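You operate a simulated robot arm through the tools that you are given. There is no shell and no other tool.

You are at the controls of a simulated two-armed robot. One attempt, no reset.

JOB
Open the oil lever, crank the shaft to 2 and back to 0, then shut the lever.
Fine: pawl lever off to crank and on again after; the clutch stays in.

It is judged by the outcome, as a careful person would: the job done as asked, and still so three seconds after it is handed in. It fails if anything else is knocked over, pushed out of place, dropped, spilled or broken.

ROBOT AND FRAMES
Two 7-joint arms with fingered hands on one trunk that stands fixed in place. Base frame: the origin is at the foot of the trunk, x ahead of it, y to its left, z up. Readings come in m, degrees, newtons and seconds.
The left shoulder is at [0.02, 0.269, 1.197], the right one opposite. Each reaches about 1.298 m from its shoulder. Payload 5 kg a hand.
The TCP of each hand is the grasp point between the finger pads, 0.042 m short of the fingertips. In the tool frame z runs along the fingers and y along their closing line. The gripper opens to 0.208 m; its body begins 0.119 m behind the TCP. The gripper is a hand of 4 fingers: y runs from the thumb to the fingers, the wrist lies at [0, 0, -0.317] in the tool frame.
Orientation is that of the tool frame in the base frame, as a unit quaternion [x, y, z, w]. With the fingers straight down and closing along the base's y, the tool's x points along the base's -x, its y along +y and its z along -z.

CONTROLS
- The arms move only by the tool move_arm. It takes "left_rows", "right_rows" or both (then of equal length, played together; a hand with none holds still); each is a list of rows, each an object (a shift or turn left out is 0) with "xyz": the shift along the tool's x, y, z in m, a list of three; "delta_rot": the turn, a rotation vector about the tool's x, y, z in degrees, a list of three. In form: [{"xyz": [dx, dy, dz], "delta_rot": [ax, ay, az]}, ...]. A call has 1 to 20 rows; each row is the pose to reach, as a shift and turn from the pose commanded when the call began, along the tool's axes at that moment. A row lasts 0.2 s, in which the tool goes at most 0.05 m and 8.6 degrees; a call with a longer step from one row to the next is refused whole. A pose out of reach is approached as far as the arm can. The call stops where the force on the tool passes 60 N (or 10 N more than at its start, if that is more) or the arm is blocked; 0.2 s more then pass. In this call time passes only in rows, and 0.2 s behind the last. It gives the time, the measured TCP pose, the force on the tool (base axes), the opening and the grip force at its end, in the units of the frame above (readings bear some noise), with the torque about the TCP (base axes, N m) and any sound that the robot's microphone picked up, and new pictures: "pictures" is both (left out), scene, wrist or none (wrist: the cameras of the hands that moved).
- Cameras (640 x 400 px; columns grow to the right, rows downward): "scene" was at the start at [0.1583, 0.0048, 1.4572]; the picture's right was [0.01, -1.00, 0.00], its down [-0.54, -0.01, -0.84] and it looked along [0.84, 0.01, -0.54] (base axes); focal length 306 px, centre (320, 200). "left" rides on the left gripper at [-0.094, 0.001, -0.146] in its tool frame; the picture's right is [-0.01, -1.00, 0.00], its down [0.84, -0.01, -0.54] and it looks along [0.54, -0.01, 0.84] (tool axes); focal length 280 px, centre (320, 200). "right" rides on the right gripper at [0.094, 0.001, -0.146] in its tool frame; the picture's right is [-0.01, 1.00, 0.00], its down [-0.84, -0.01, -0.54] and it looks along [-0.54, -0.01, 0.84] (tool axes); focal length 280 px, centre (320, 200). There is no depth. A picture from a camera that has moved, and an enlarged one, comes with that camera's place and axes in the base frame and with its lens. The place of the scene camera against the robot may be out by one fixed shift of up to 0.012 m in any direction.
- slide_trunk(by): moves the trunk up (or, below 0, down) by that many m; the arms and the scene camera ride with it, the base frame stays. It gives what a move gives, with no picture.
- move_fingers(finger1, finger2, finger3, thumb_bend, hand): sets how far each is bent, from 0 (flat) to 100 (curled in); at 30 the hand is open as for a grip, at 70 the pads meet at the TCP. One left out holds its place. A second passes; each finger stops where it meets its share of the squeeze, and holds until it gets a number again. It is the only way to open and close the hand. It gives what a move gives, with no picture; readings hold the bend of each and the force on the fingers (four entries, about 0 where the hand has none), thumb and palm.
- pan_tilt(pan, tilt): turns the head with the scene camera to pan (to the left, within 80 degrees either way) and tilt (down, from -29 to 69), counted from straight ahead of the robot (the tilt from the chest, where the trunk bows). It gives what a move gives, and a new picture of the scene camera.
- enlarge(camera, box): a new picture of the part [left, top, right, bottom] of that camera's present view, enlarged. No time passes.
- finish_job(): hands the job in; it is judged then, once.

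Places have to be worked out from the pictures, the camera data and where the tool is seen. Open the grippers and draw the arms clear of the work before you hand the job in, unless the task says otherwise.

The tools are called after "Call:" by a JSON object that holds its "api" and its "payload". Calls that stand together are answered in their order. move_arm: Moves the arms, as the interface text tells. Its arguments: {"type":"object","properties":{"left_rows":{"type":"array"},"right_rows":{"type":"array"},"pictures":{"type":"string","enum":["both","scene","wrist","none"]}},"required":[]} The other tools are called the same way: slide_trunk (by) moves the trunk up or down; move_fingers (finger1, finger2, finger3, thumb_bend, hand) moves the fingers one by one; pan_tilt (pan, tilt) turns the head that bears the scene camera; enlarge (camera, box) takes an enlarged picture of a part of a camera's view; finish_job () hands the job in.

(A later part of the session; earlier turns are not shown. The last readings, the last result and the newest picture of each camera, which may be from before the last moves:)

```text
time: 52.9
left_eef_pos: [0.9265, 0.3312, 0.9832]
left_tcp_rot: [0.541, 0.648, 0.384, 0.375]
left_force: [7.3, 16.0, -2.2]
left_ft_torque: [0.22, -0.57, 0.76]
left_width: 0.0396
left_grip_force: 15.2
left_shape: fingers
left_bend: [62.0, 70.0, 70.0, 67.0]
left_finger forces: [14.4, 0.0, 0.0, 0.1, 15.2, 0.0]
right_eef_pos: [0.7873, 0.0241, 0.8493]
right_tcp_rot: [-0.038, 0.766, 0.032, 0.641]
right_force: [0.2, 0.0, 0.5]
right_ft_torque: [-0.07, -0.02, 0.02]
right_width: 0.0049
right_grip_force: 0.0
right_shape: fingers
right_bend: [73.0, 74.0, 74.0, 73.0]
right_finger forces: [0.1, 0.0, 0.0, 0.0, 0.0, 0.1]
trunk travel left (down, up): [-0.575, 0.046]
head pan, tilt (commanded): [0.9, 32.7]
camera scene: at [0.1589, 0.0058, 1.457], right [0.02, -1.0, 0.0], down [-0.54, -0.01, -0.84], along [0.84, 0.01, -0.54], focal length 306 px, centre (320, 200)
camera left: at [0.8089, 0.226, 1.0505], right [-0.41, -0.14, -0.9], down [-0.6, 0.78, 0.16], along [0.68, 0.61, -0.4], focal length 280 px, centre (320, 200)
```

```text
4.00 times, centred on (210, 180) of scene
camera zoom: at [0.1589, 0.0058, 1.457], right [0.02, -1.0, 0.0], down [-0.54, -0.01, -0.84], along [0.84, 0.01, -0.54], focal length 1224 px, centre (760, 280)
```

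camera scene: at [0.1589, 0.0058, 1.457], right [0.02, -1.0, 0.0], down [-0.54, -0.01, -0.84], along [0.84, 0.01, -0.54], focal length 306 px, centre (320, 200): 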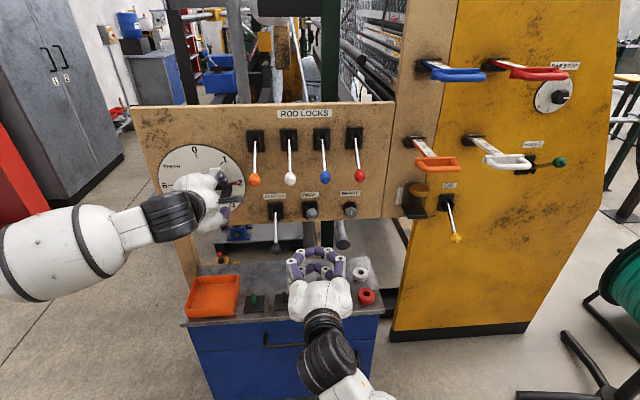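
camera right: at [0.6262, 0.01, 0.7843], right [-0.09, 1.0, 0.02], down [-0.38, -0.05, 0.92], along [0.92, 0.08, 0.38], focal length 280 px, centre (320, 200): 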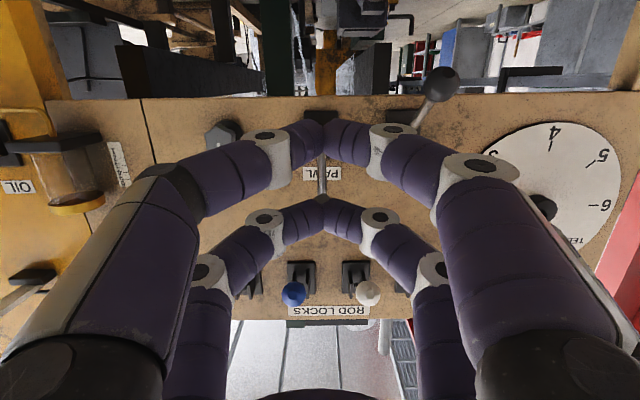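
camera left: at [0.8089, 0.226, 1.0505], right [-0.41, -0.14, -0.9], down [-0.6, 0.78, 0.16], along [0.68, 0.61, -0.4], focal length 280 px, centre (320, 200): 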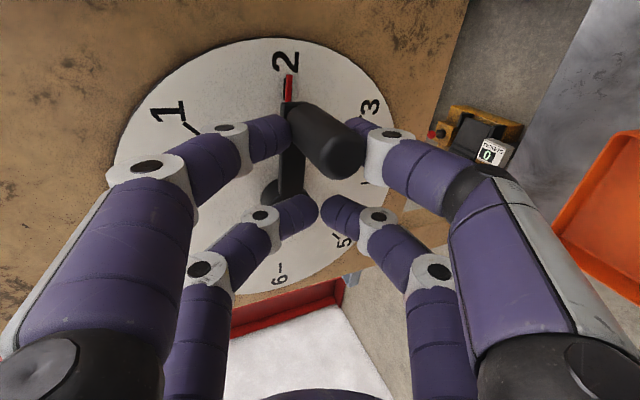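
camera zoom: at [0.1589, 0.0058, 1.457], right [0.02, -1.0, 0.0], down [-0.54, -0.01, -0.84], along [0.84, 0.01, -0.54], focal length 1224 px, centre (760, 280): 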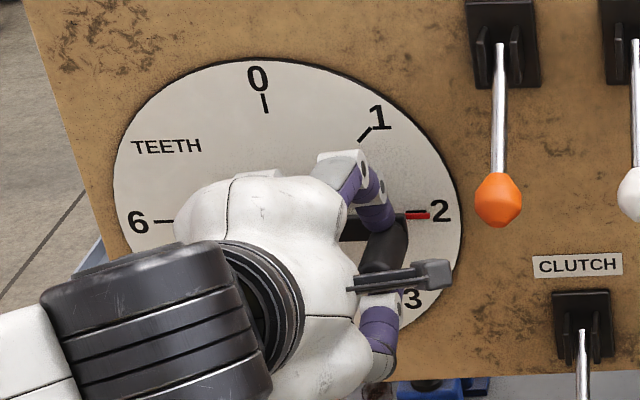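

The pointer now sits right on the 2 mark, with the same small parallax offset it showed at 1. I crank back counter-clockwise, first through to 1, following the arc with the hand roll.

Call:
{"api": "move_arm", "payload": {"left_rows": [{"xyz": [-0.0003, 0.0069, -0.0048], "delta_rot": [0, 0, -7.5]}, {"xyz": [0.0005, 0.0139, -0.0095], "delta_rot": [0, 0, -15]}, {"xyz": [0.0023, 0.0206, -0.0141], "delta_rot": [0, 0, -22.5]}, {"xyz": [0.005, 0.0272, -0.0184], "delta_rot": [0, 0, -30]}, {"xyz": [0.0088, 0.0334, -0.0224], "delta_rot": [0, 0, -37.5]}, {"xyz": [0.0134, 0.0392, -0.026], "delta_rot": [0, 0, -45]}], "pictures": "both"}}

Call:
{"api": "enlarge", "payload": {"camera": "left", "box": [130, 0, 450, 200]}}

```text
time: 54.3
left_eef_pos: [0.9177, 0.3444, 1.0266]
left_tcp_rot: [0.251, 0.804, 0.21, 0.495]
left_force: [-0.5, -4.3, -4.1]
left_ft_torque: [0.07, 0.08, -0.17]
left_width: 0.0367
left_grip_force: 9.9
left_shape: fingers
left_bend: [64.0, 70.0, 70.0, 68.0]
left_finger forces: [7.9, 0.0, 0.1, 0.1, 12.5, 0.0]
right_eef_pos: [0.7856, 0.0231, 0.8512]
right_tcp_rot: [-0.036, 0.766, 0.031, 0.641]
right_force: [0.5, -0.1, -0.3]
right_ft_torque: [0.03, -0.02, -0.01]
right_width: 0.0049
right_grip_force: 0.0
right_shape: fingers
right_bend: [73.0, 74.0, 74.0, 73.0]
right_finger forces: [0.1, 0.0, 0.0, 0.1, 0.0, 0.0]
trunk travel left (down, up): [-0.575, 0.046]
head pan, tilt (commanded): [0.9, 32.7]
camera scene: at [0.1587, 0.0046, 1.4571], right [0.02, -1.0, 0.0], down [-0.54, -0.01, -0.84], along [0.84, 0.01, -0.54], focal length 306 px, centre (320, 200)
camera left: at [0.8226, 0.2757, 1.1538], right [-0.19, -0.79, -0.58], down [-0.81, 0.46, -0.36], along [0.55, 0.4, -0.73], focal length 280 px, centre (320, 200)
```

scene: 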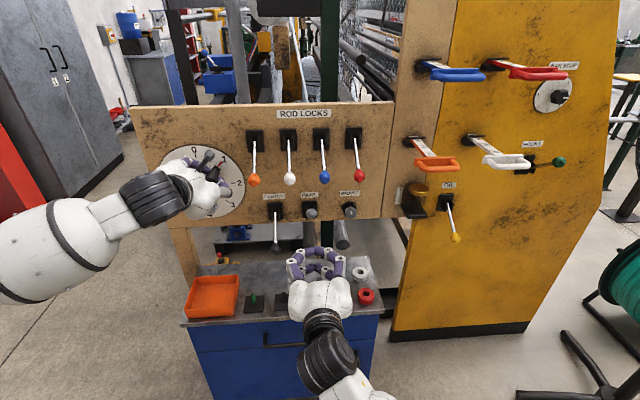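
left: 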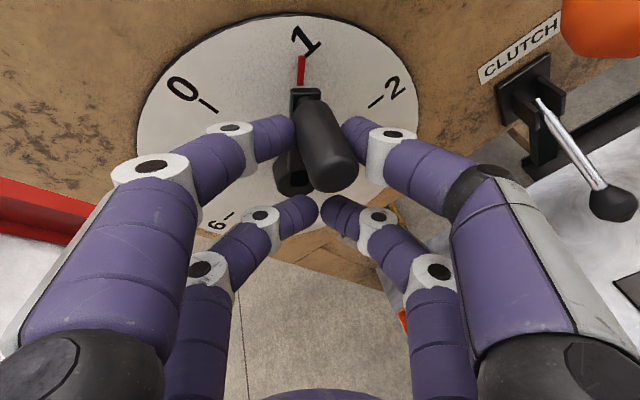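

```text
2.00 times, centred on (290, 100) of left
camera zoom: at [0.8226, 0.2757, 1.1538], right [-0.19, -0.79, -0.58], down [-0.81, 0.46, -0.36], along [0.55, 0.4, -0.73], focal length 561 px, centre (380, 400)
```

zoom: 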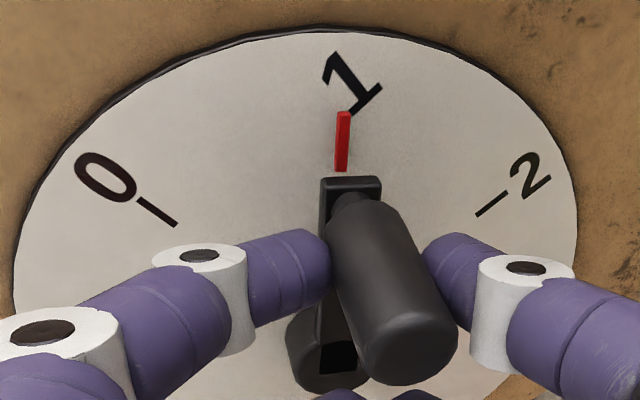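

The pointer is back on 1. I continue counter-clockwise toward 0, stopping short to check the reaction and position.

Call:
{"api": "move_arm", "payload": {"left_rows": [{"xyz": [0.0003, 0.0074, -0.003], "delta_rot": [0, 0, -7.33]}, {"xyz": [0.0016, 0.0148, -0.0056], "delta_rot": [0, 0, -14.67]}, {"xyz": [0.0037, 0.0221, -0.0077], "delta_rot": [0, 0, -22]}, {"xyz": [0.0068, 0.0292, -0.0091], "delta_rot": [0, 0, -29.33]}], "pictures": "both"}}

Call:
{"api": "enlarge", "payload": {"camera": "left", "box": [130, 0, 450, 200]}}

```text
time: 55.3
left_eef_pos: [0.9128, 0.3736, 1.0444]
left_tcp_rot: [0.038, 0.842, 0.079, 0.532]
left_force: [-5.5, -3.4, -2.2]
left_ft_torque: [-0.08, 0.07, -0.3]
left_width: 0.0346
left_grip_force: 12.6
left_shape: fingers
left_bend: [64.0, 70.0, 70.0, 69.0]
left_finger forces: [10.4, 0.0, 0.1, 0.1, 13.7, 0.0]
right_eef_pos: [0.7848, 0.0241, 0.8501]
right_tcp_rot: [-0.037, 0.766, 0.032, 0.64]
right_force: [0.0, -0.5, 0.7]
right_ft_torque: [0.0, 0.0, 0.01]
right_width: 0.0049
right_grip_force: 0.1
right_shape: fingers
right_bend: [73.0, 74.0, 74.0, 73.0]
right_finger forces: [0.0, 0.0, 0.0, 0.0, 0.1, 0.0]
trunk travel left (down, up): [-0.575, 0.046]
head pan, tilt (commanded): [0.9, 32.7]
camera scene: at [0.1582, 0.0049, 1.4571], right [0.02, -1.0, 0.0], down [-0.54, -0.01, -0.84], along [0.84, 0.01, -0.54], focal length 306 px, centre (320, 200)
camera left: at [0.822, 0.3475, 1.188], right [0.02, -0.99, -0.16], down [-0.85, 0.06, -0.52], along [0.53, 0.15, -0.84], focal length 280 px, centre (320, 200)
```

scene: 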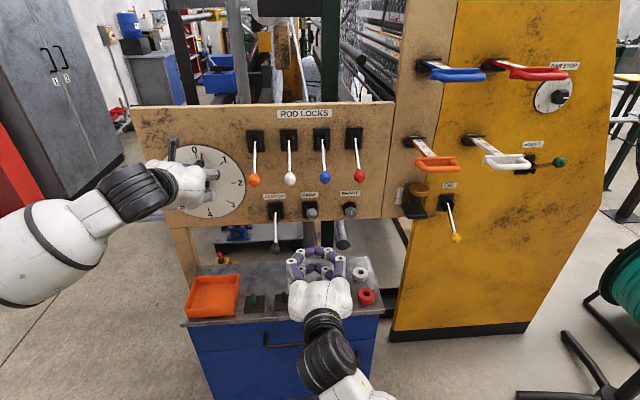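
left: 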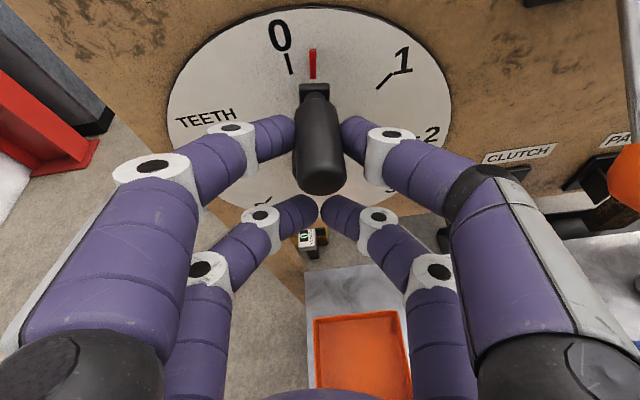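

```text
2.00 times, centred on (290, 100) of left
camera zoom: at [0.822, 0.3475, 1.188], right [0.02, -0.99, -0.16], down [-0.85, 0.06, -0.52], along [0.53, 0.15, -0.84], focal length 561 px, centre (380, 400)
```

zoom: 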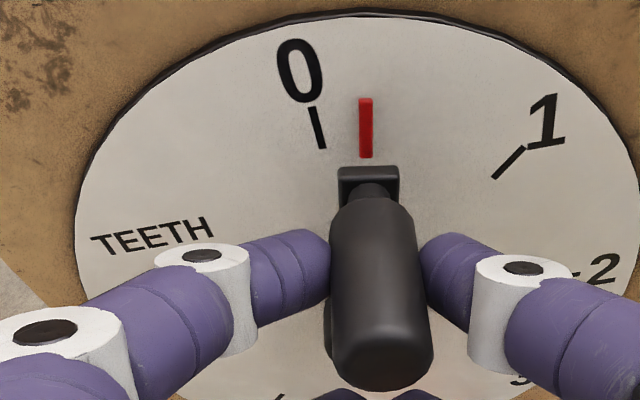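

The pointer measures about 10.5° from 0. I make the last small arc to bring it onto the 0 mark.

Call:
{"api": "move_arm", "payload": {"left_rows": [{"xyz": [0.0005, 0.0056, -0.0005], "delta_rot": [0, 0, -5.25]}, {"xyz": [0.0013, 0.0108, -0.0006], "delta_rot": [0, 0, -10.3]}], "pictures": "both"}}

Call:
{"api": "enlarge", "payload": {"camera": "left", "box": [130, 0, 450, 200]}}

Call:
{"api": "enlarge", "payload": {"camera": "scene", "box": [150, 130, 270, 230]}}

```text
time: 55.9
left_eef_pos: [0.9117, 0.3819, 1.0447]
left_tcp_rot: [-0.037, 0.842, 0.031, 0.537]
left_force: [0.0, -7.6, 0.0]
left_ft_torque: [0.09, 0.0, -0.43]
left_width: 0.0345
left_grip_force: 11.4
left_shape: fingers
left_bend: [64.0, 70.0, 70.0, 69.0]
left_finger forces: [7.8, 0.0, 0.0, 0.0, 14.5, 0.0]
right_eef_pos: [0.7853, 0.0237, 0.8507]
right_tcp_rot: [-0.037, 0.766, 0.032, 0.64]
right_force: [0.0, 0.0, -0.8]
right_ft_torque: [-0.01, -0.03, 0.03]
right_width: 0.005
right_grip_force: 0.1
right_shape: fingers
right_bend: [73.0, 74.0, 74.0, 73.0]
right_finger forces: [0.0, 0.1, 0.0, 0.0, 0.0, 0.1]
trunk travel left (down, up): [-0.575, 0.046]
head pan, tilt (commanded): [0.9, 32.7]
camera scene: at [0.1585, 0.0041, 1.4571], right [0.02, -1.0, 0.0], down [-0.54, -0.01, -0.84], along [0.84, 0.01, -0.54], focal length 306 px, centre (320, 200)
camera left: at [0.8195, 0.3733, 1.1904], right [0.1, -1.0, 0.0], down [-0.84, -0.08, -0.54], along [0.53, 0.05, -0.84], focal length 280 px, centre (320, 200)
```

scene: 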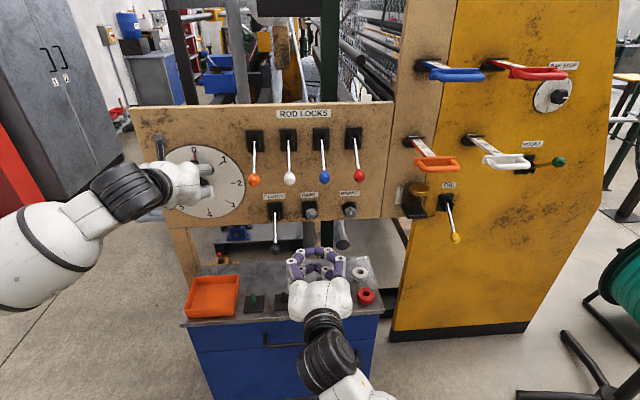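
left: 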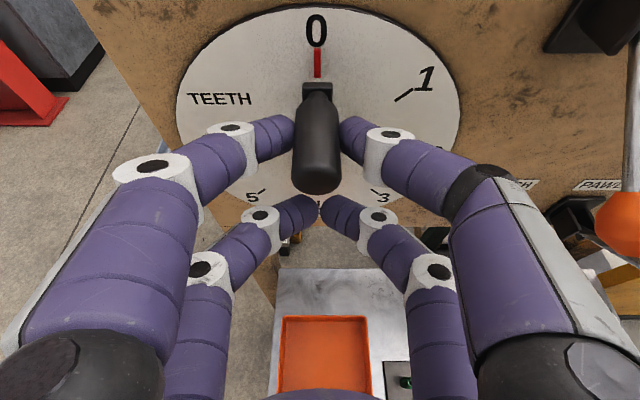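

```text
2.00 times, centred on (290, 100) of left
camera zoom: at [0.8195, 0.3733, 1.1904], right [0.1, -1.0, 0.0], down [-0.84, -0.08, -0.54], along [0.53, 0.05, -0.84], focal length 561 px, centre (380, 400)
```

zoom: 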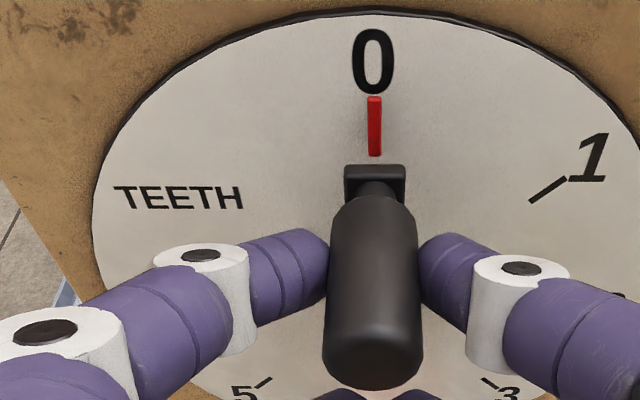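

```text
4.00 times, centred on (210, 180) of scene
camera zoom: at [0.1585, 0.0041, 1.4571], right [0.02, -1.0, 0.0], down [-0.54, -0.01, -0.84], along [0.84, 0.01, -0.54], focal length 1224 px, centre (760, 280)
```

zoom: 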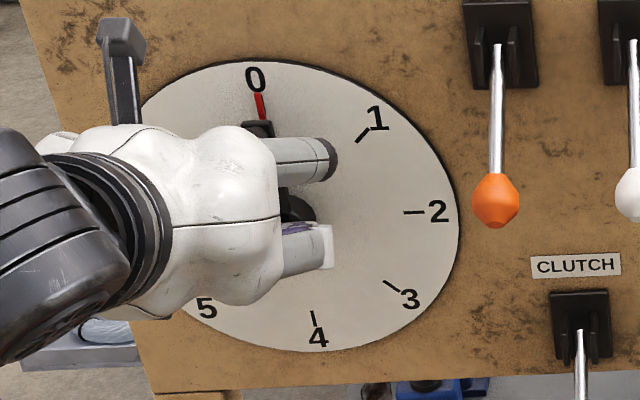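

The pointer sits on 0 (within about 1°), and the left hand keeps holding it there. Now the right hand goes for the raised pawl knob: I open it and move to a standoff at the knob's height.

Call:
{"api": "move_fingers", "payload": {"hand": "right", "finger1": 52, "finger2": 52, "finger3": 52, "thumb_bend": 52}}

Call:
{"api": "move_arm", "payload": {"right_rows": [{"xyz": [-0.042, 0, 0.002]}, {"xyz": [-0.084, 0, 0.004]}, {"xyz": [-0.1258, 0, 0.0065]}], "pictures": "both"}}

Call:
{"api": "enlarge", "payload": {"camera": "right", "box": [200, 40, 440, 190]}}

```text
time: 56.9
left_eef_pos: [0.9119, 0.3824, 1.0452]
left_tcp_rot: [-0.035, 0.843, 0.03, 0.536]
left_force: [0.1, -9.4, 1.2]
left_ft_torque: [0.06, -0.06, -0.58]
left_width: 0.0345
left_grip_force: 11.9
left_shape: fingers
left_bend: [64.0, 70.0, 70.0, 68.0]
left_finger forces: [7.2, 0.1, 0.0, 0.1, 16.0, 0.0]
right_eef_pos: [0.7864, 0.0235, 0.8493]
right_tcp_rot: [-0.037, 0.766, 0.032, 0.641]
right_force: [1.0, -0.5, -0.4]
right_ft_torque: [0.01, 0.01, -0.02]
right_width: 0.1014
right_grip_force: 0.0
right_shape: fingers
right_bend: [52.0, 52.0, 52.0, 52.0]
right_finger forces: [0.0, 0.0, 0.0, 0.0, 0.0, 0.0]
trunk travel left (down, up): [-0.575, 0.046]
head pan, tilt (commanded): [0.9, 32.7]
```

```text
time: 57.7
left_eef_pos: [0.9112, 0.3831, 1.0461]
left_tcp_rot: [-0.036, 0.843, 0.031, 0.536]
left_force: [0.2, -9.4, 1.7]
left_ft_torque: [0.06, -0.09, -0.54]
left_width: 0.0344
left_grip_force: 11.5
left_shape: fingers
left_bend: [64.0, 70.0, 70.0, 68.0]
left_finger forces: [7.1, 0.0, 0.0, 0.0, 15.8, 0.1]
right_eef_pos: [0.8163, 0.0242, 0.9727]
right_tcp_rot: [-0.037, 0.767, 0.032, 0.64]
right_force: [-0.1, 0.7, -0.6]
right_ft_torque: [-0.01, -0.16, -0.05]
right_width: 0.1018
right_grip_force: 0.2
right_shape: fingers
right_bend: [52.0, 52.0, 52.0, 52.0]
right_finger forces: [0.0, 0.0, 0.0, 0.0, 0.0, 0.0]
trunk travel left (down, up): [-0.575, 0.046]
head pan, tilt (commanded): [0.9, 32.7]
camera scene: at [0.1579, 0.0043, 1.4572], right [0.02, -1.0, 0.0], down [-0.54, -0.01, -0.84], along [0.84, 0.01, -0.54], focal length 306 px, centre (320, 200)
camera right: at [0.6557, 0.0106, 0.9063], right [-0.09, 1.0, 0.02], down [-0.38, -0.05, 0.92], along [0.92, 0.08, 0.38], focal length 280 px, centre (320, 200)
```

scene: 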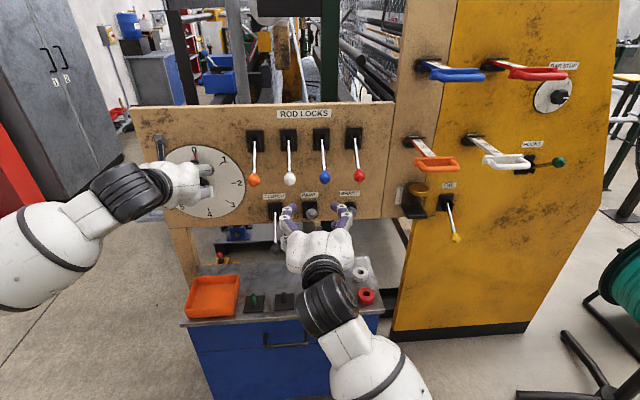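
right: 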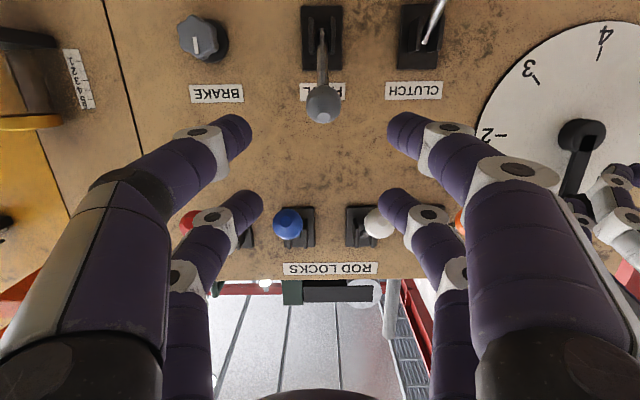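

```text
2.67 times, centred on (320, 115) of right
camera zoom: at [0.6557, 0.0106, 0.9063], right [-0.09, 1.0, 0.02], down [-0.38, -0.05, 0.92], along [0.92, 0.08, 0.38], focal length 748 px, centre (320, 427)
```

zoom: 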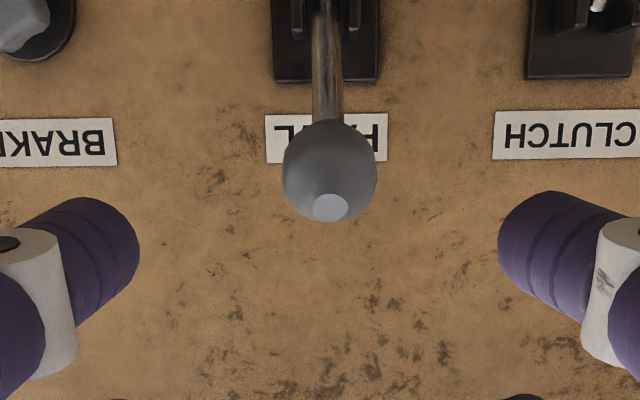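

The raised pawl knob is at about (0.028, 0.003, 0.123) in the tool frame, in line with the lower pair, and the rod-lock knobs are safely above. I advance to straddle it.

Call:
{"api": "move_arm", "payload": {"right_rows": [{"xyz": [0, 0.001, 0.03]}, {"xyz": [0, 0.002, 0.06]}, {"xyz": [-0.001, 0.003, 0.09]}, {"xyz": [-0.001, 0.003, 0.118]}], "pictures": "both"}}

Call:
{"api": "enlarge", "payload": {"camera": "scene", "box": [240, 140, 400, 260]}}

```text
time: 58.7
left_eef_pos: [0.9105, 0.3831, 1.0453]
left_tcp_rot: [-0.035, 0.843, 0.03, 0.536]
left_force: [2.4, -8.8, -0.1]
left_ft_torque: [0.05, -0.01, -0.53]
left_width: 0.0343
left_grip_force: 11.8
left_shape: fingers
left_bend: [64.0, 70.0, 70.0, 68.0]
left_finger forces: [7.6, 0.0, 0.0, 0.0, 15.4, 0.0]
right_eef_pos: [0.9322, 0.0389, 0.9543]
right_tcp_rot: [-0.036, 0.766, 0.031, 0.641]
right_force: [-0.9, 0.6, 0.8]
right_ft_torque: [0.0, 0.07, 0.01]
right_width: 0.1017
right_grip_force: 0.1
right_shape: fingers
right_bend: [52.0, 52.0, 52.0, 52.0]
right_finger forces: [0.0, 0.0, 0.0, 0.0, 0.0, 0.0]
trunk travel left (down, up): [-0.575, 0.046]
head pan, tilt (commanded): [0.9, 32.7]
camera scene: at [0.1577, 0.0043, 1.4572], right [0.02, -1.0, 0.0], down [-0.54, -0.01, -0.84], along [0.84, 0.01, -0.54], focal length 306 px, centre (320, 200)
camera right: at [0.773, 0.0249, 0.8877], right [-0.1, 1.0, 0.02], down [-0.38, -0.05, 0.92], along [0.92, 0.08, 0.38], focal length 280 px, centre (320, 200)
```

scene: 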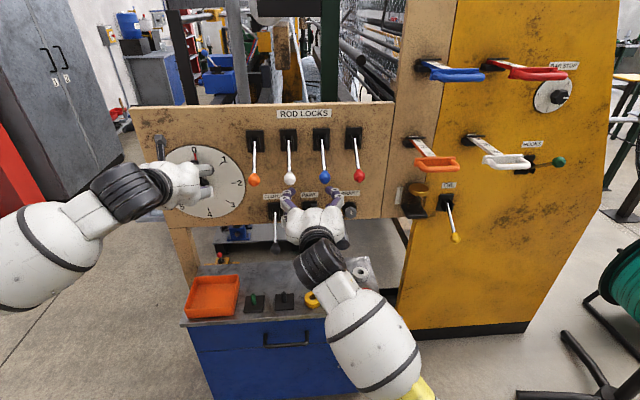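
right: 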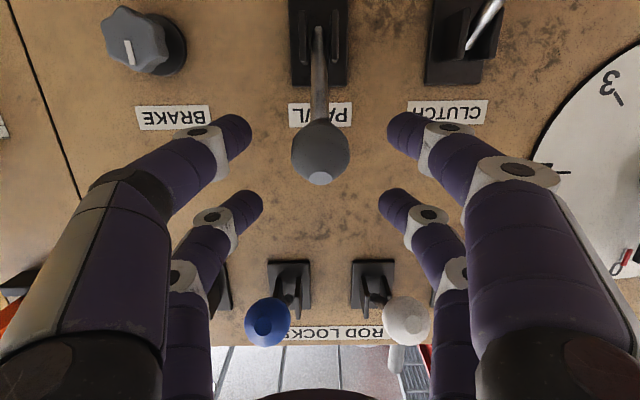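

```text
3.33 times, centred on (320, 200) of scene
camera zoom: at [0.1577, 0.0043, 1.4572], right [0.02, -1.0, 0.0], down [-0.54, -0.01, -0.84], along [0.84, 0.01, -0.54], focal length 1020 px, centre (320, 200)
```

zoom: 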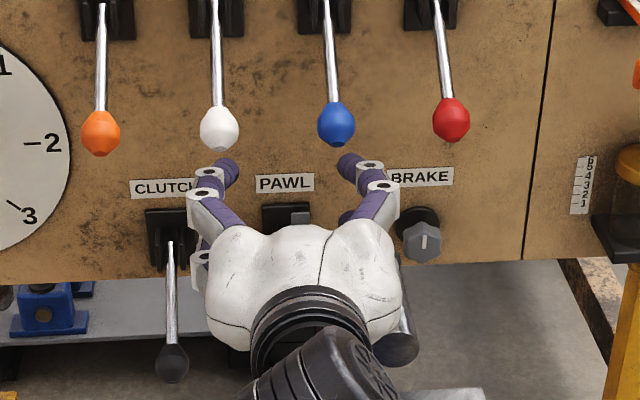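

The knob is between the lower pair's pads, and the upper digits are clear below the rod-lock knobs. I close on it.

Call:
{"api": "move_fingers", "payload": {"hand": "right", "finger1": 75, "finger2": 75, "finger3": 75, "thumb_bend": 75}}

Call:
{"api": "enlarge", "payload": {"camera": "right", "box": [160, 60, 480, 260]}}

```text
time: 59.7
left_eef_pos: [0.9128, 0.3828, 1.0449]
left_tcp_rot: [-0.035, 0.842, 0.03, 0.537]
left_force: [-6.9, -6.9, 5.3]
left_ft_torque: [0.05, -0.31, -0.41]
left_width: 0.0344
left_grip_force: 12.6
left_shape: fingers
left_bend: [64.0, 70.0, 70.0, 68.0]
left_finger forces: [9.5, 0.1, 0.1, 0.1, 15.7, 0.0]
right_eef_pos: [0.9327, 0.0374, 0.9529]
right_tcp_rot: [-0.036, 0.766, 0.031, 0.641]
right_force: [14.2, -3.0, -5.3]
right_ft_torque: [-0.03, -0.42, 0.05]
right_width: 0.0054
right_grip_force: 9.9
right_shape: fingers
right_bend: [72.0, 73.0, 73.0, 72.0]
right_finger forces: [7.8, 0.1, 0.0, 0.0, 12.2, 0.1]
trunk travel left (down, up): [-0.575, 0.046]
head pan, tilt (commanded): [0.9, 32.7]
```

```text
2.00 times, centred on (320, 160) of right
camera zoom: at [0.7737, 0.024, 0.8867], right [-0.09, 1.0, 0.02], down [-0.38, -0.05, 0.92], along [0.92, 0.08, 0.38], focal length 561 px, centre (320, 280)
```

zoom: 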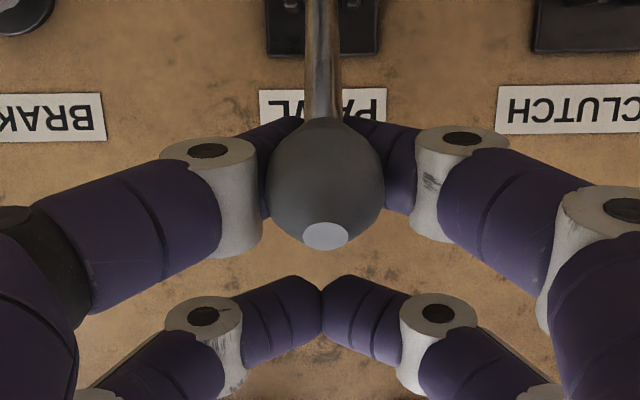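

The knob is caged by the lower pair. I swing the pawl lever down along its arc, first part with a slightly tighter radius than before.

Call:
{"api": "move_arm", "payload": {"right_rows": [{"xyz": [0.011, 0, -0.003]}, {"xyz": [0.0228, 0, -0.006]}, {"xyz": [0.036, 0, -0.0085]}, {"xyz": [0.0489, 0, -0.01]}], "pictures": "wrist"}}

```text
time: 60.7
left_eef_pos: [0.9107, 0.383, 1.045]
left_tcp_rot: [-0.035, 0.842, 0.031, 0.537]
left_force: [0.0, -7.9, 2.3]
left_ft_torque: [0.1, -0.12, -0.47]
left_width: 0.0342
left_grip_force: 11.7
left_shape: fingers
left_bend: [64.0, 70.0, 70.0, 68.0]
left_finger forces: [8.4, 0.0, 0.0, 0.0, 15.5, 0.0]
right_eef_pos: [0.9131, 0.0377, 0.906]
right_tcp_rot: [-0.038, 0.766, 0.033, 0.641]
right_force: [0.8, -0.2, 0.6]
right_ft_torque: [-0.01, 0.06, 0.04]
right_width: 0.0023
right_grip_force: 0.0
right_shape: fingers
right_bend: [73.0, 73.0, 73.0, 73.0]
right_finger forces: [0.0, 0.0, 0.0, 0.1, 0.0, 0.0]
trunk travel left (down, up): [-0.575, 0.046]
head pan, tilt (commanded): [0.9, 32.7]
camera right: at [0.7533, 0.0231, 0.8408], right [-0.1, 1.0, 0.02], down [-0.38, -0.05, 0.92], along [0.92, 0.08, 0.38], focal length 280 px, centre (320, 200)
```

right: 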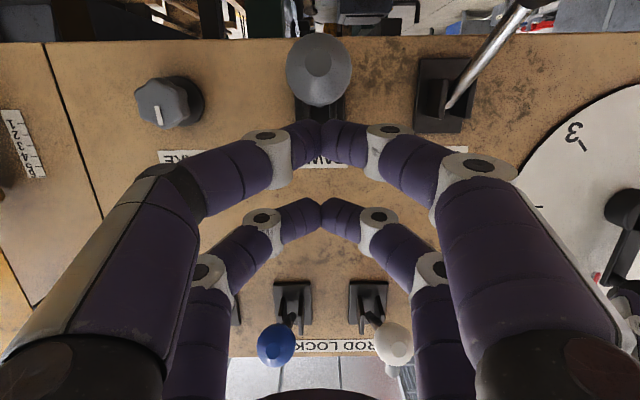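

The knob slipped under the lower pair and the lever is already below horizontal, with no load on the hand. I check where it rests.

Call:
{"api": "enlarge", "payload": {"camera": "right", "box": [220, 0, 420, 140]}}

Call:
{"api": "enlarge", "payload": {"camera": "scene", "box": [240, 160, 380, 270]}}

```text
2.86 times, centred on (320, 70) of right
camera zoom: at [0.7533, 0.0231, 0.8408], right [-0.1, 1.0, 0.02], down [-0.38, -0.05, 0.92], along [0.92, 0.08, 0.38], focal length 801 px, centre (320, 571)
```

zoom: 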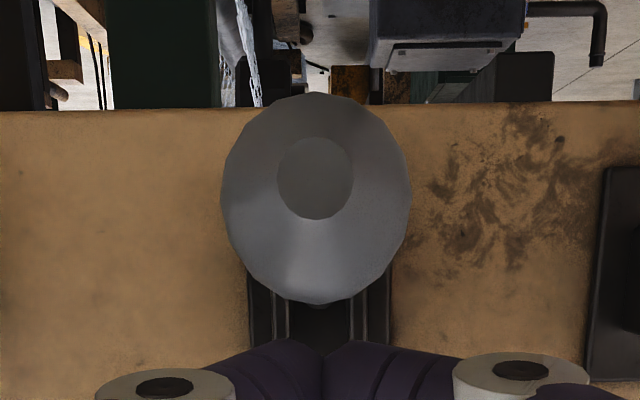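

```text
3.64 times, centred on (310, 215) of scene
camera zoom: at [0.1582, 0.0043, 1.4571], right [0.02, -1.0, 0.0], down [-0.54, -0.01, -0.84], along [0.84, 0.01, -0.54], focal length 1113 px, centre (356, 146)
```

zoom: 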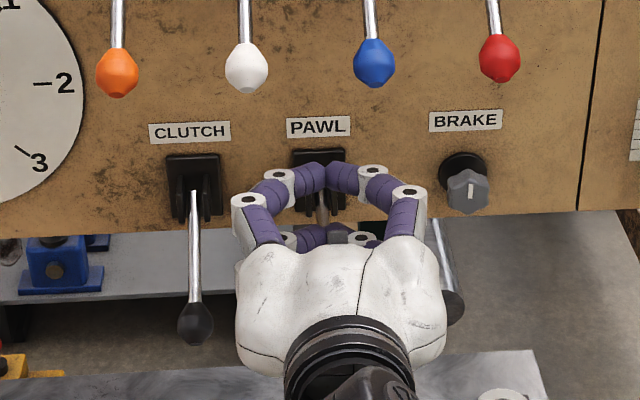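

The pawl lever is resting partway, at roughly -12°, so I keep pushing it down from above with the lower pair until it meets its stop.

Call:
{"api": "move_arm", "payload": {"right_rows": [{"xyz": [0.0148, 0, 0.0026]}, {"xyz": [0.0292, 0, 0.0073]}, {"xyz": [0.0415, 0, 0.0125]}, {"xyz": [0.0526, 0, 0.0186]}, {"xyz": [0.0591, 0, 0.0217]}], "pictures": "both"}}

Call:
{"api": "enlarge", "payload": {"camera": "scene", "box": [240, 160, 380, 270]}}

```text
time: 61.9
left_eef_pos: [0.9111, 0.3833, 1.0445]
left_tcp_rot: [-0.036, 0.842, 0.031, 0.537]
left_force: [1.5, -6.0, 0.3]
left_ft_torque: [0.03, 0.05, -0.36]
left_width: 0.0342
left_grip_force: 11.1
left_shape: fingers
left_bend: [64.0, 70.0, 70.0, 68.0]
left_finger forces: [8.3, 0.1, 0.0, 0.0, 14.5, 0.1]
right_eef_pos: [0.9227, 0.0394, 0.8472]
right_tcp_rot: [-0.038, 0.765, 0.033, 0.642]
right_force: [-5.5, -3.2, 8.6]
right_ft_torque: [-0.09, -0.07, -0.06]
right_width: 0.0025
right_grip_force: 10.4
right_shape: fingers
right_bend: [73.0, 73.0, 73.0, 73.0]
right_finger forces: [0.0, 0.0, 0.0, 0.1, 20.9, 0.1]
trunk travel left (down, up): [-0.575, 0.046]
head pan, tilt (commanded): [0.9, 32.7]
camera scene: at [0.1577, 0.0043, 1.4573], right [0.02, -1.0, 0.0], down [-0.54, -0.01, -0.84], along [0.84, 0.01, -0.54], focal length 306 px, centre (320, 200)
camera right: at [0.7631, 0.025, 0.7811], right [-0.09, 1.0, 0.02], down [-0.38, -0.05, 0.92], along [0.92, 0.08, 0.38], focal length 280 px, centre (320, 200)
```

scene: 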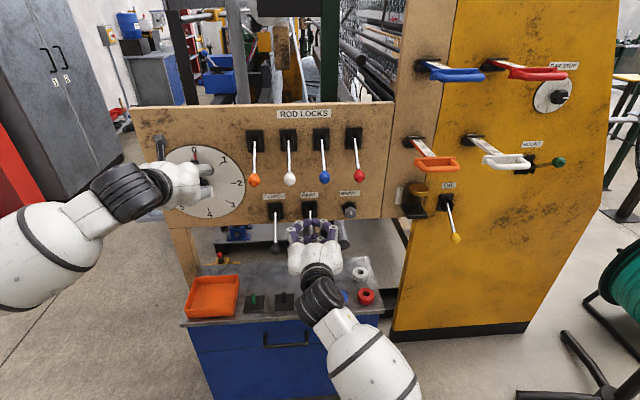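
right: 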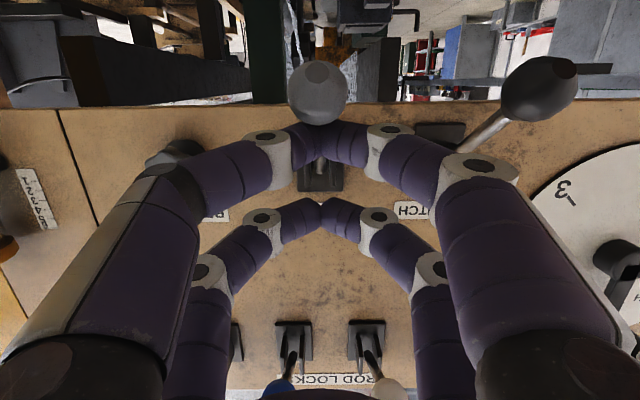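

```text
3.64 times, centred on (310, 215) of scene
camera zoom: at [0.1577, 0.0043, 1.4573], right [0.02, -1.0, 0.0], down [-0.54, -0.01, -0.84], along [0.84, 0.01, -0.54], focal length 1113 px, centre (356, 146)
```

zoom: 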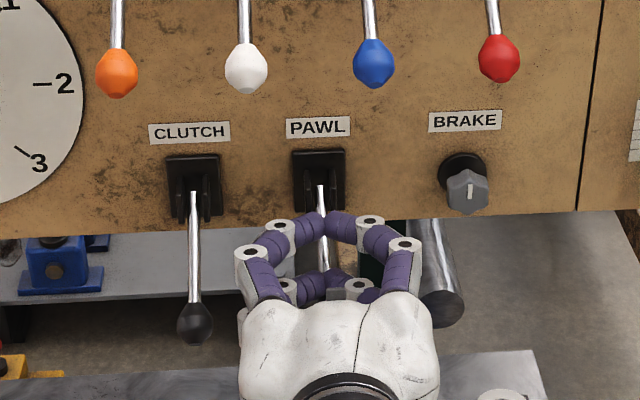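

The pawl knob is back at z≈0.785, essentially its starting height. I press a few millimetres more to confirm it's hard against its lower stop.

Call:
{"api": "move_arm", "payload": {"right_rows": [{"xyz": [0.005, 0, 0.001]}], "pictures": "none"}}

```text
time: 62.3
left_eef_pos: [0.91, 0.3836, 1.0458]
left_tcp_rot: [-0.036, 0.842, 0.031, 0.537]
left_force: [7.3, -4.7, -4.1]
left_ft_torque: [0.01, 0.25, -0.31]
left_width: 0.0345
left_grip_force: 10.7
left_shape: fingers
left_bend: [64.0, 70.0, 70.0, 68.0]
left_finger forces: [8.0, 0.0, 0.1, 0.0, 13.2, 0.0]
right_eef_pos: [0.9228, 0.0397, 0.8455]
right_tcp_rot: [-0.037, 0.763, 0.032, 0.644]
right_force: [-12.1, -6.3, 26.6]
right_ft_torque: [-0.19, -0.17, -0.12]
right_width: 0.0029
right_grip_force: 17.2
right_shape: fingers
right_bend: [74.0, 73.0, 73.0, 73.0]
right_finger forces: [0.1, 0.0, 0.0, 0.1, 34.2, 0.0]
trunk travel left (down, up): [-0.575, 0.046]
head pan, tilt (commanded): [0.9, 32.7]
```

The force jumps to 27 N with almost no motion, so the pawl lever is fully down, which is on. I lift off it and back the right hand away.

Call:
{"api": "move_arm", "payload": {"right_rows": [{"xyz": [-0.012, 0, -0.002]}, {"xyz": [-0.03, 0, -0.01]}, {"xyz": [-0.035, 0, -0.05]}, {"xyz": [-0.035, 0, -0.095]}, {"xyz": [-0.035, 0, -0.14]}, {"xyz": [-0.035, 0, -0.185]}], "pictures": "both"}}

Call:
{"api": "enlarge", "payload": {"camera": "scene", "box": [230, 170, 370, 270]}}

Call:
{"api": "enlarge", "payload": {"camera": "left", "box": [200, 0, 440, 150]}}

```text
time: 63.7
left_eef_pos: [0.911, 0.3834, 1.0439]
left_tcp_rot: [-0.036, 0.843, 0.03, 0.537]
left_force: [-7.1, -6.7, 2.0]
left_ft_torque: [0.04, -0.23, -0.29]
left_width: 0.0342
left_grip_force: 12.6
left_shape: fingers
left_bend: [65.0, 70.0, 70.0, 68.0]
left_finger forces: [10.0, 0.1, 0.0, 0.0, 15.5, 0.0]
right_eef_pos: [0.7498, 0.0225, 0.9062]
right_tcp_rot: [-0.037, 0.766, 0.032, 0.641]
right_force: [0.6, 0.9, -0.5]
right_ft_torque: [0.01, -0.01, -0.03]
right_width: 0.0029
right_grip_force: 0.1
right_shape: fingers
right_bend: [74.0, 73.0, 73.0, 73.0]
right_finger forces: [0.0, 0.1, 0.1, 0.0, 0.0, 0.0]
trunk travel left (down, up): [-0.575, 0.046]
head pan, tilt (commanded): [0.9, 32.7]
camera scene: at [0.1588, 0.0046, 1.4571], right [0.02, -1.0, 0.0], down [-0.54, -0.01, -0.84], along [0.84, 0.01, -0.54], focal length 306 px, centre (320, 200)
camera right: at [0.5913, 0.0088, 0.8402], right [-0.09, 1.0, 0.02], down [-0.38, -0.05, 0.92], along [0.92, 0.08, 0.38], focal length 280 px, centre (320, 200)
```

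scene: 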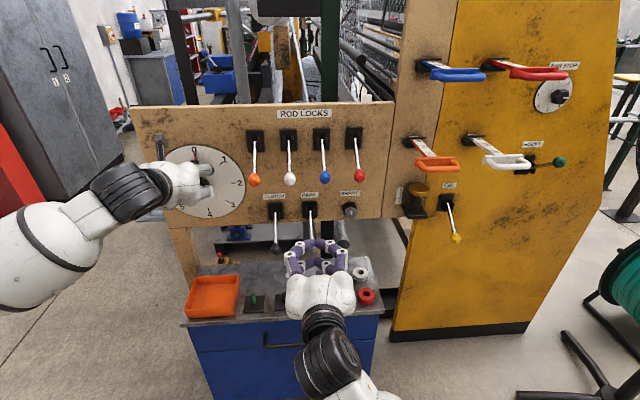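
right: 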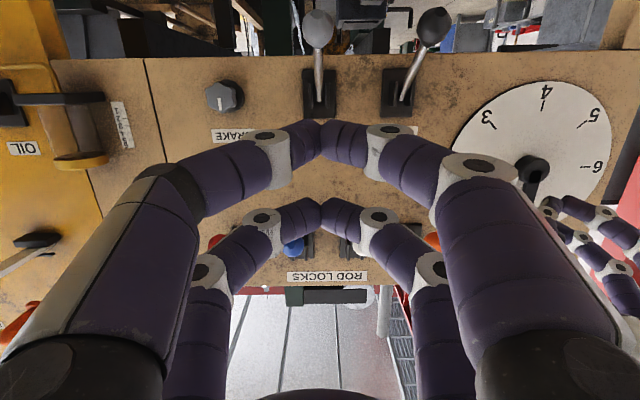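

```text
4.00 times, centred on (300, 220) of scene
camera zoom: at [0.1588, 0.0046, 1.4571], right [0.02, -1.0, 0.0], down [-0.54, -0.01, -0.84], along [0.84, 0.01, -0.54], focal length 1224 px, centre (400, 120)
```

zoom: 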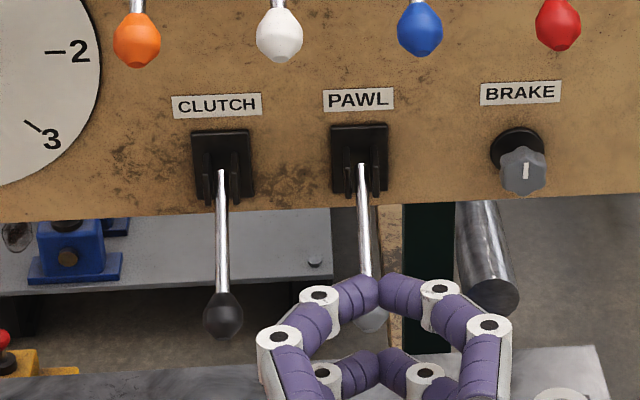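

```text
2.67 times, centred on (320, 75) of left
camera zoom: at [0.8195, 0.3742, 1.1901], right [0.1, -1.0, 0.0], down [-0.84, -0.08, -0.54], along [0.53, 0.05, -0.84], focal length 748 px, centre (320, 533)
```

zoom: 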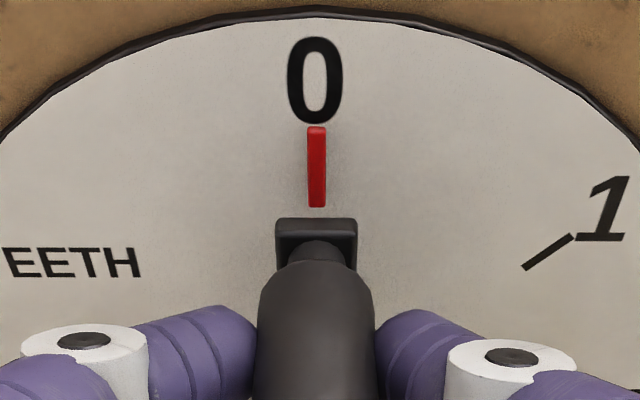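

The pawl lever hangs down next to the clutch as it did at the start, and the pointer is still on 0. I relieve the slight side load on the crank, then open the left fingers.

Call:
{"api": "move_arm", "payload": {"left_rows": [{"xyz": [0, -0.001, 0]}], "pictures": "none"}}

Call:
{"api": "move_fingers", "payload": {"hand": "left", "finger1": 52, "finger2": 52, "finger3": 52, "thumb_bend": 52}}

Call:
{"api": "enlarge", "payload": {"camera": "left", "box": [160, 0, 480, 200]}}

```text
time: 64.1
left_eef_pos: [0.9108, 0.3822, 1.0466]
left_tcp_rot: [-0.036, 0.843, 0.031, 0.537]
left_force: [-2.4, -4.8, -1.2]
left_ft_torque: [0.02, 0.0, -0.22]
left_width: 0.0345
left_grip_force: 12.5
left_shape: fingers
left_bend: [65.0, 70.0, 70.0, 68.0]
left_finger forces: [10.1, 0.0, 0.1, 0.0, 14.4, 0.1]
right_eef_pos: [0.7508, 0.0229, 0.9072]
right_tcp_rot: [-0.036, 0.767, 0.031, 0.64]
right_force: [-0.5, 0.6, -1.4]
right_ft_torque: [-0.03, 0.0, -0.01]
right_width: 0.0027
right_grip_force: 0.1
right_shape: fingers
right_bend: [74.0, 73.0, 73.0, 73.0]
right_finger forces: [0.1, 0.0, 0.1, 0.1, 0.0, 0.1]
trunk travel left (down, up): [-0.575, 0.046]
head pan, tilt (commanded): [0.9, 32.7]
```

```text
time: 65.1
left_eef_pos: [0.912, 0.3822, 1.0469]
left_tcp_rot: [-0.037, 0.843, 0.031, 0.536]
left_force: [0.1, 0.2, 0.2]
left_ft_torque: [0.0, -0.01, 0.0]
left_width: 0.1018
left_grip_force: 0.2
left_shape: fingers
left_bend: [52.0, 52.0, 52.0, 52.0]
left_finger forces: [0.0, 0.1, 0.0, 0.0, 0.0, 0.0]
right_eef_pos: [0.7512, 0.023, 0.9071]
right_tcp_rot: [-0.037, 0.766, 0.032, 0.64]
right_force: [-0.1, 0.4, -1.0]
right_ft_torque: [-0.01, 0.0, -0.03]
right_width: 0.0029
right_grip_force: 0.1
right_shape: fingers
right_bend: [74.0, 73.0, 73.0, 73.0]
right_finger forces: [0.1, 0.1, 0.0, 0.0, 0.1, 0.0]
trunk travel left (down, up): [-0.575, 0.046]
head pan, tilt (commanded): [0.9, 32.7]
```

```text
2.00 times, centred on (320, 100) of left
camera zoom: at [0.8196, 0.374, 1.1904], right [0.1, -0.99, 0.0], down [-0.84, -0.08, -0.54], along [0.53, 0.05, -0.84], focal length 561 px, centre (320, 400)
```

zoom: 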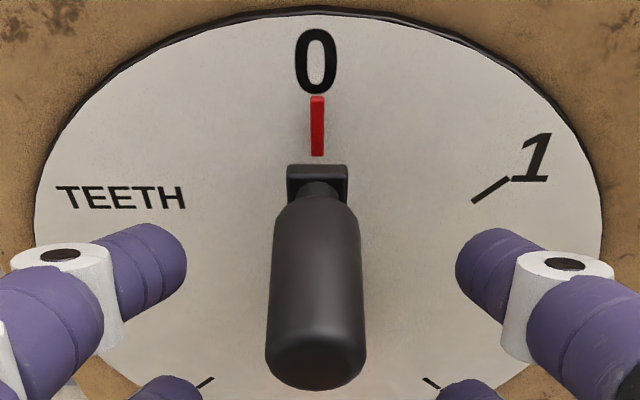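

The crank stays on 0 when released, and the pawl holds it. I withdraw the left hand straight back off the handle while the right hand travels across to the oil lever at a safe distance.

Call:
{"api": "move_arm", "payload": {"left_rows": [{"xyz": [0, 0, -0.03]}, {"xyz": [0, 0, -0.06]}, {"xyz": [0, 0, -0.09]}, {"xyz": [0, 0, -0.12]}, {"xyz": [0, 0, -0.14]}, {"xyz": [0, 0, -0.14]}, {"xyz": [0, 0, -0.14]}, {"xyz": [0, 0, -0.14]}, {"xyz": [0, 0, -0.14]}, {"xyz": [0, 0, -0.14]}, {"xyz": [0, 0, -0.14]}, {"xyz": [0, 0, -0.14]}, {"xyz": [0, 0, -0.14]}], "right_rows": [{"xyz": [0.0056, -0.048, -0.0043]}, {"xyz": [0.0111, -0.096, -0.0087]}, {"xyz": [0.0167, -0.144, -0.013]}, {"xyz": [0.0222, -0.192, -0.0174]}, {"xyz": [0.0278, -0.2401, -0.0217]}, {"xyz": [0.0333, -0.2881, -0.026]}, {"xyz": [0.0389, -0.3361, -0.0304]}, {"xyz": [0.0444, -0.3841, -0.0347]}, {"xyz": [0.05, -0.4321, -0.0391]}, {"xyz": [0.0555, -0.4801, -0.0434]}, {"xyz": [0.0742, -0.4837, -0.0166]}, {"xyz": [0.0928, -0.4873, 0.0102]}, {"xyz": [0.1115, -0.4909, 0.037]}], "pictures": "both"}}

Call:
{"api": "move_fingers", "payload": {"hand": "right", "finger1": 52, "finger2": 52, "finger3": 52, "thumb_bend": 52}}

Call:
{"api": "enlarge", "payload": {"camera": "right", "box": [200, 40, 440, 190]}}

Call:
{"api": "enlarge", "payload": {"camera": "scene", "box": [150, 130, 350, 270]}}

```text
time: 67.9
left_eef_pos: [0.7892, 0.3679, 1.1047]
left_tcp_rot: [-0.036, 0.843, 0.031, 0.536]
left_force: [-0.4, -0.2, 0.4]
left_ft_torque: [0.01, 0.03, 0.06]
left_width: 0.1019
left_grip_force: 0.0
left_shape: fingers
left_bend: [52.0, 52.0, 52.0, 52.0]
left_finger forces: [0.1, 0.0, 0.0, 0.1, 0.0, 0.1]
right_eef_pos: [0.8145, -0.4627, 0.7899]
right_tcp_rot: [-0.038, 0.766, 0.033, 0.641]
right_force: [0.3, -0.8, 0.0]
right_ft_torque: [-0.01, 0.04, 0.04]
right_width: 0.0025
right_grip_force: 0.0
right_shape: fingers
right_bend: [74.0, 73.0, 73.0, 73.0]
right_finger forces: [0.0, 0.0, 0.0, 0.0, 0.0, 0.1]
trunk travel left (down, up): [-0.575, 0.046]
head pan, tilt (commanded): [0.9, 32.7]
camera scene: at [0.1579, 0.0045, 1.4571], right [0.02, -1.0, 0.0], down [-0.54, -0.01, -0.84], along [0.84, 0.01, -0.54], focal length 306 px, centre (320, 200)
camera right: at [0.6555, -0.4771, 0.7243], right [-0.1, 1.0, 0.02], down [-0.38, -0.05, 0.92], along [0.92, 0.08, 0.38], focal length 280 px, centre (320, 200)
camera left: at [0.6966, 0.3596, 1.2493], right [0.1, -1.0, 0.0], down [-0.84, -0.08, -0.54], along [0.53, 0.05, -0.84], focal length 280 px, centre (320, 200)
```

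scene: 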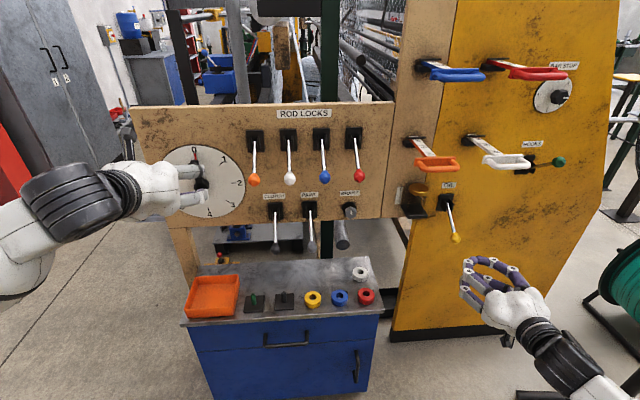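
right: 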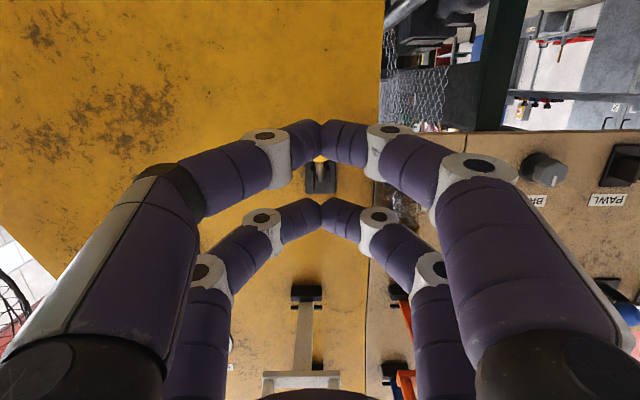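
left: 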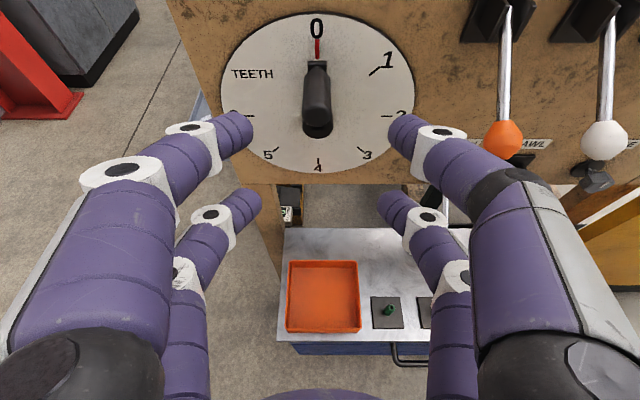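

```text
time: 68.9
left_eef_pos: [0.7877, 0.3687, 1.1046]
left_tcp_rot: [-0.036, 0.843, 0.03, 0.536]
left_force: [-0.1, 0.1, 0.1]
left_ft_torque: [-0.01, 0.02, 0.03]
left_width: 0.1017
left_grip_force: 0.0
left_shape: fingers
left_bend: [52.0, 52.0, 52.0, 52.0]
left_finger forces: [0.0, 0.1, 0.0, 0.0, 0.1, 0.0]
right_eef_pos: [0.8152, -0.4622, 0.7903]
right_tcp_rot: [-0.037, 0.766, 0.031, 0.641]
right_force: [-0.6, -1.2, -0.6]
right_ft_torque: [-0.02, 0.0, -0.01]
right_width: 0.1019
right_grip_force: 0.1
right_shape: fingers
right_bend: [52.0, 52.0, 52.0, 52.0]
right_finger forces: [0.1, 0.0, 0.0, 0.0, 0.1, 0.0]
trunk travel left (down, up): [-0.575, 0.046]
head pan, tilt (commanded): [0.9, 32.7]
```

```text
2.67 times, centred on (320, 115) of right
camera zoom: at [0.6555, -0.4767, 0.7242], right [-0.09, 1.0, 0.02], down [-0.38, -0.05, 0.92], along [0.92, 0.08, 0.38], focal length 748 px, centre (320, 427)
```

zoom: 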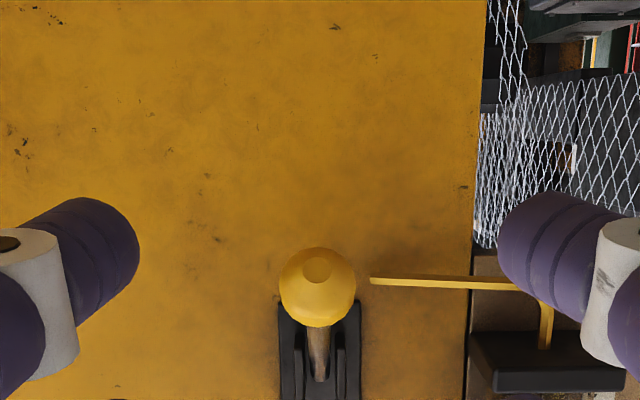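

```text
2.86 times, centred on (250, 200) of scene
camera zoom: at [0.1583, 0.0049, 1.4571], right [0.02, -1.0, 0.0], down [-0.54, -0.01, -0.84], along [0.84, 0.01, -0.54], focal length 874 px, centre (520, 200)
```

zoom: 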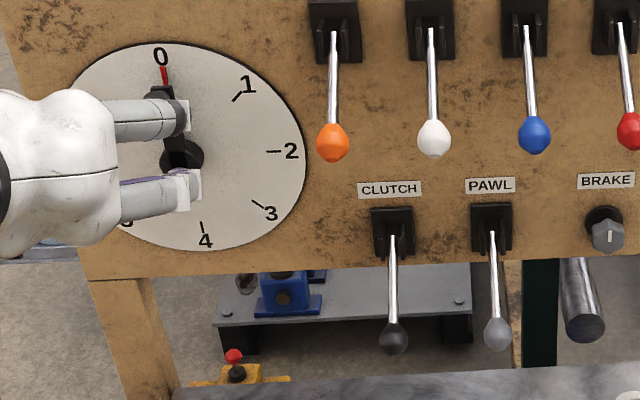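

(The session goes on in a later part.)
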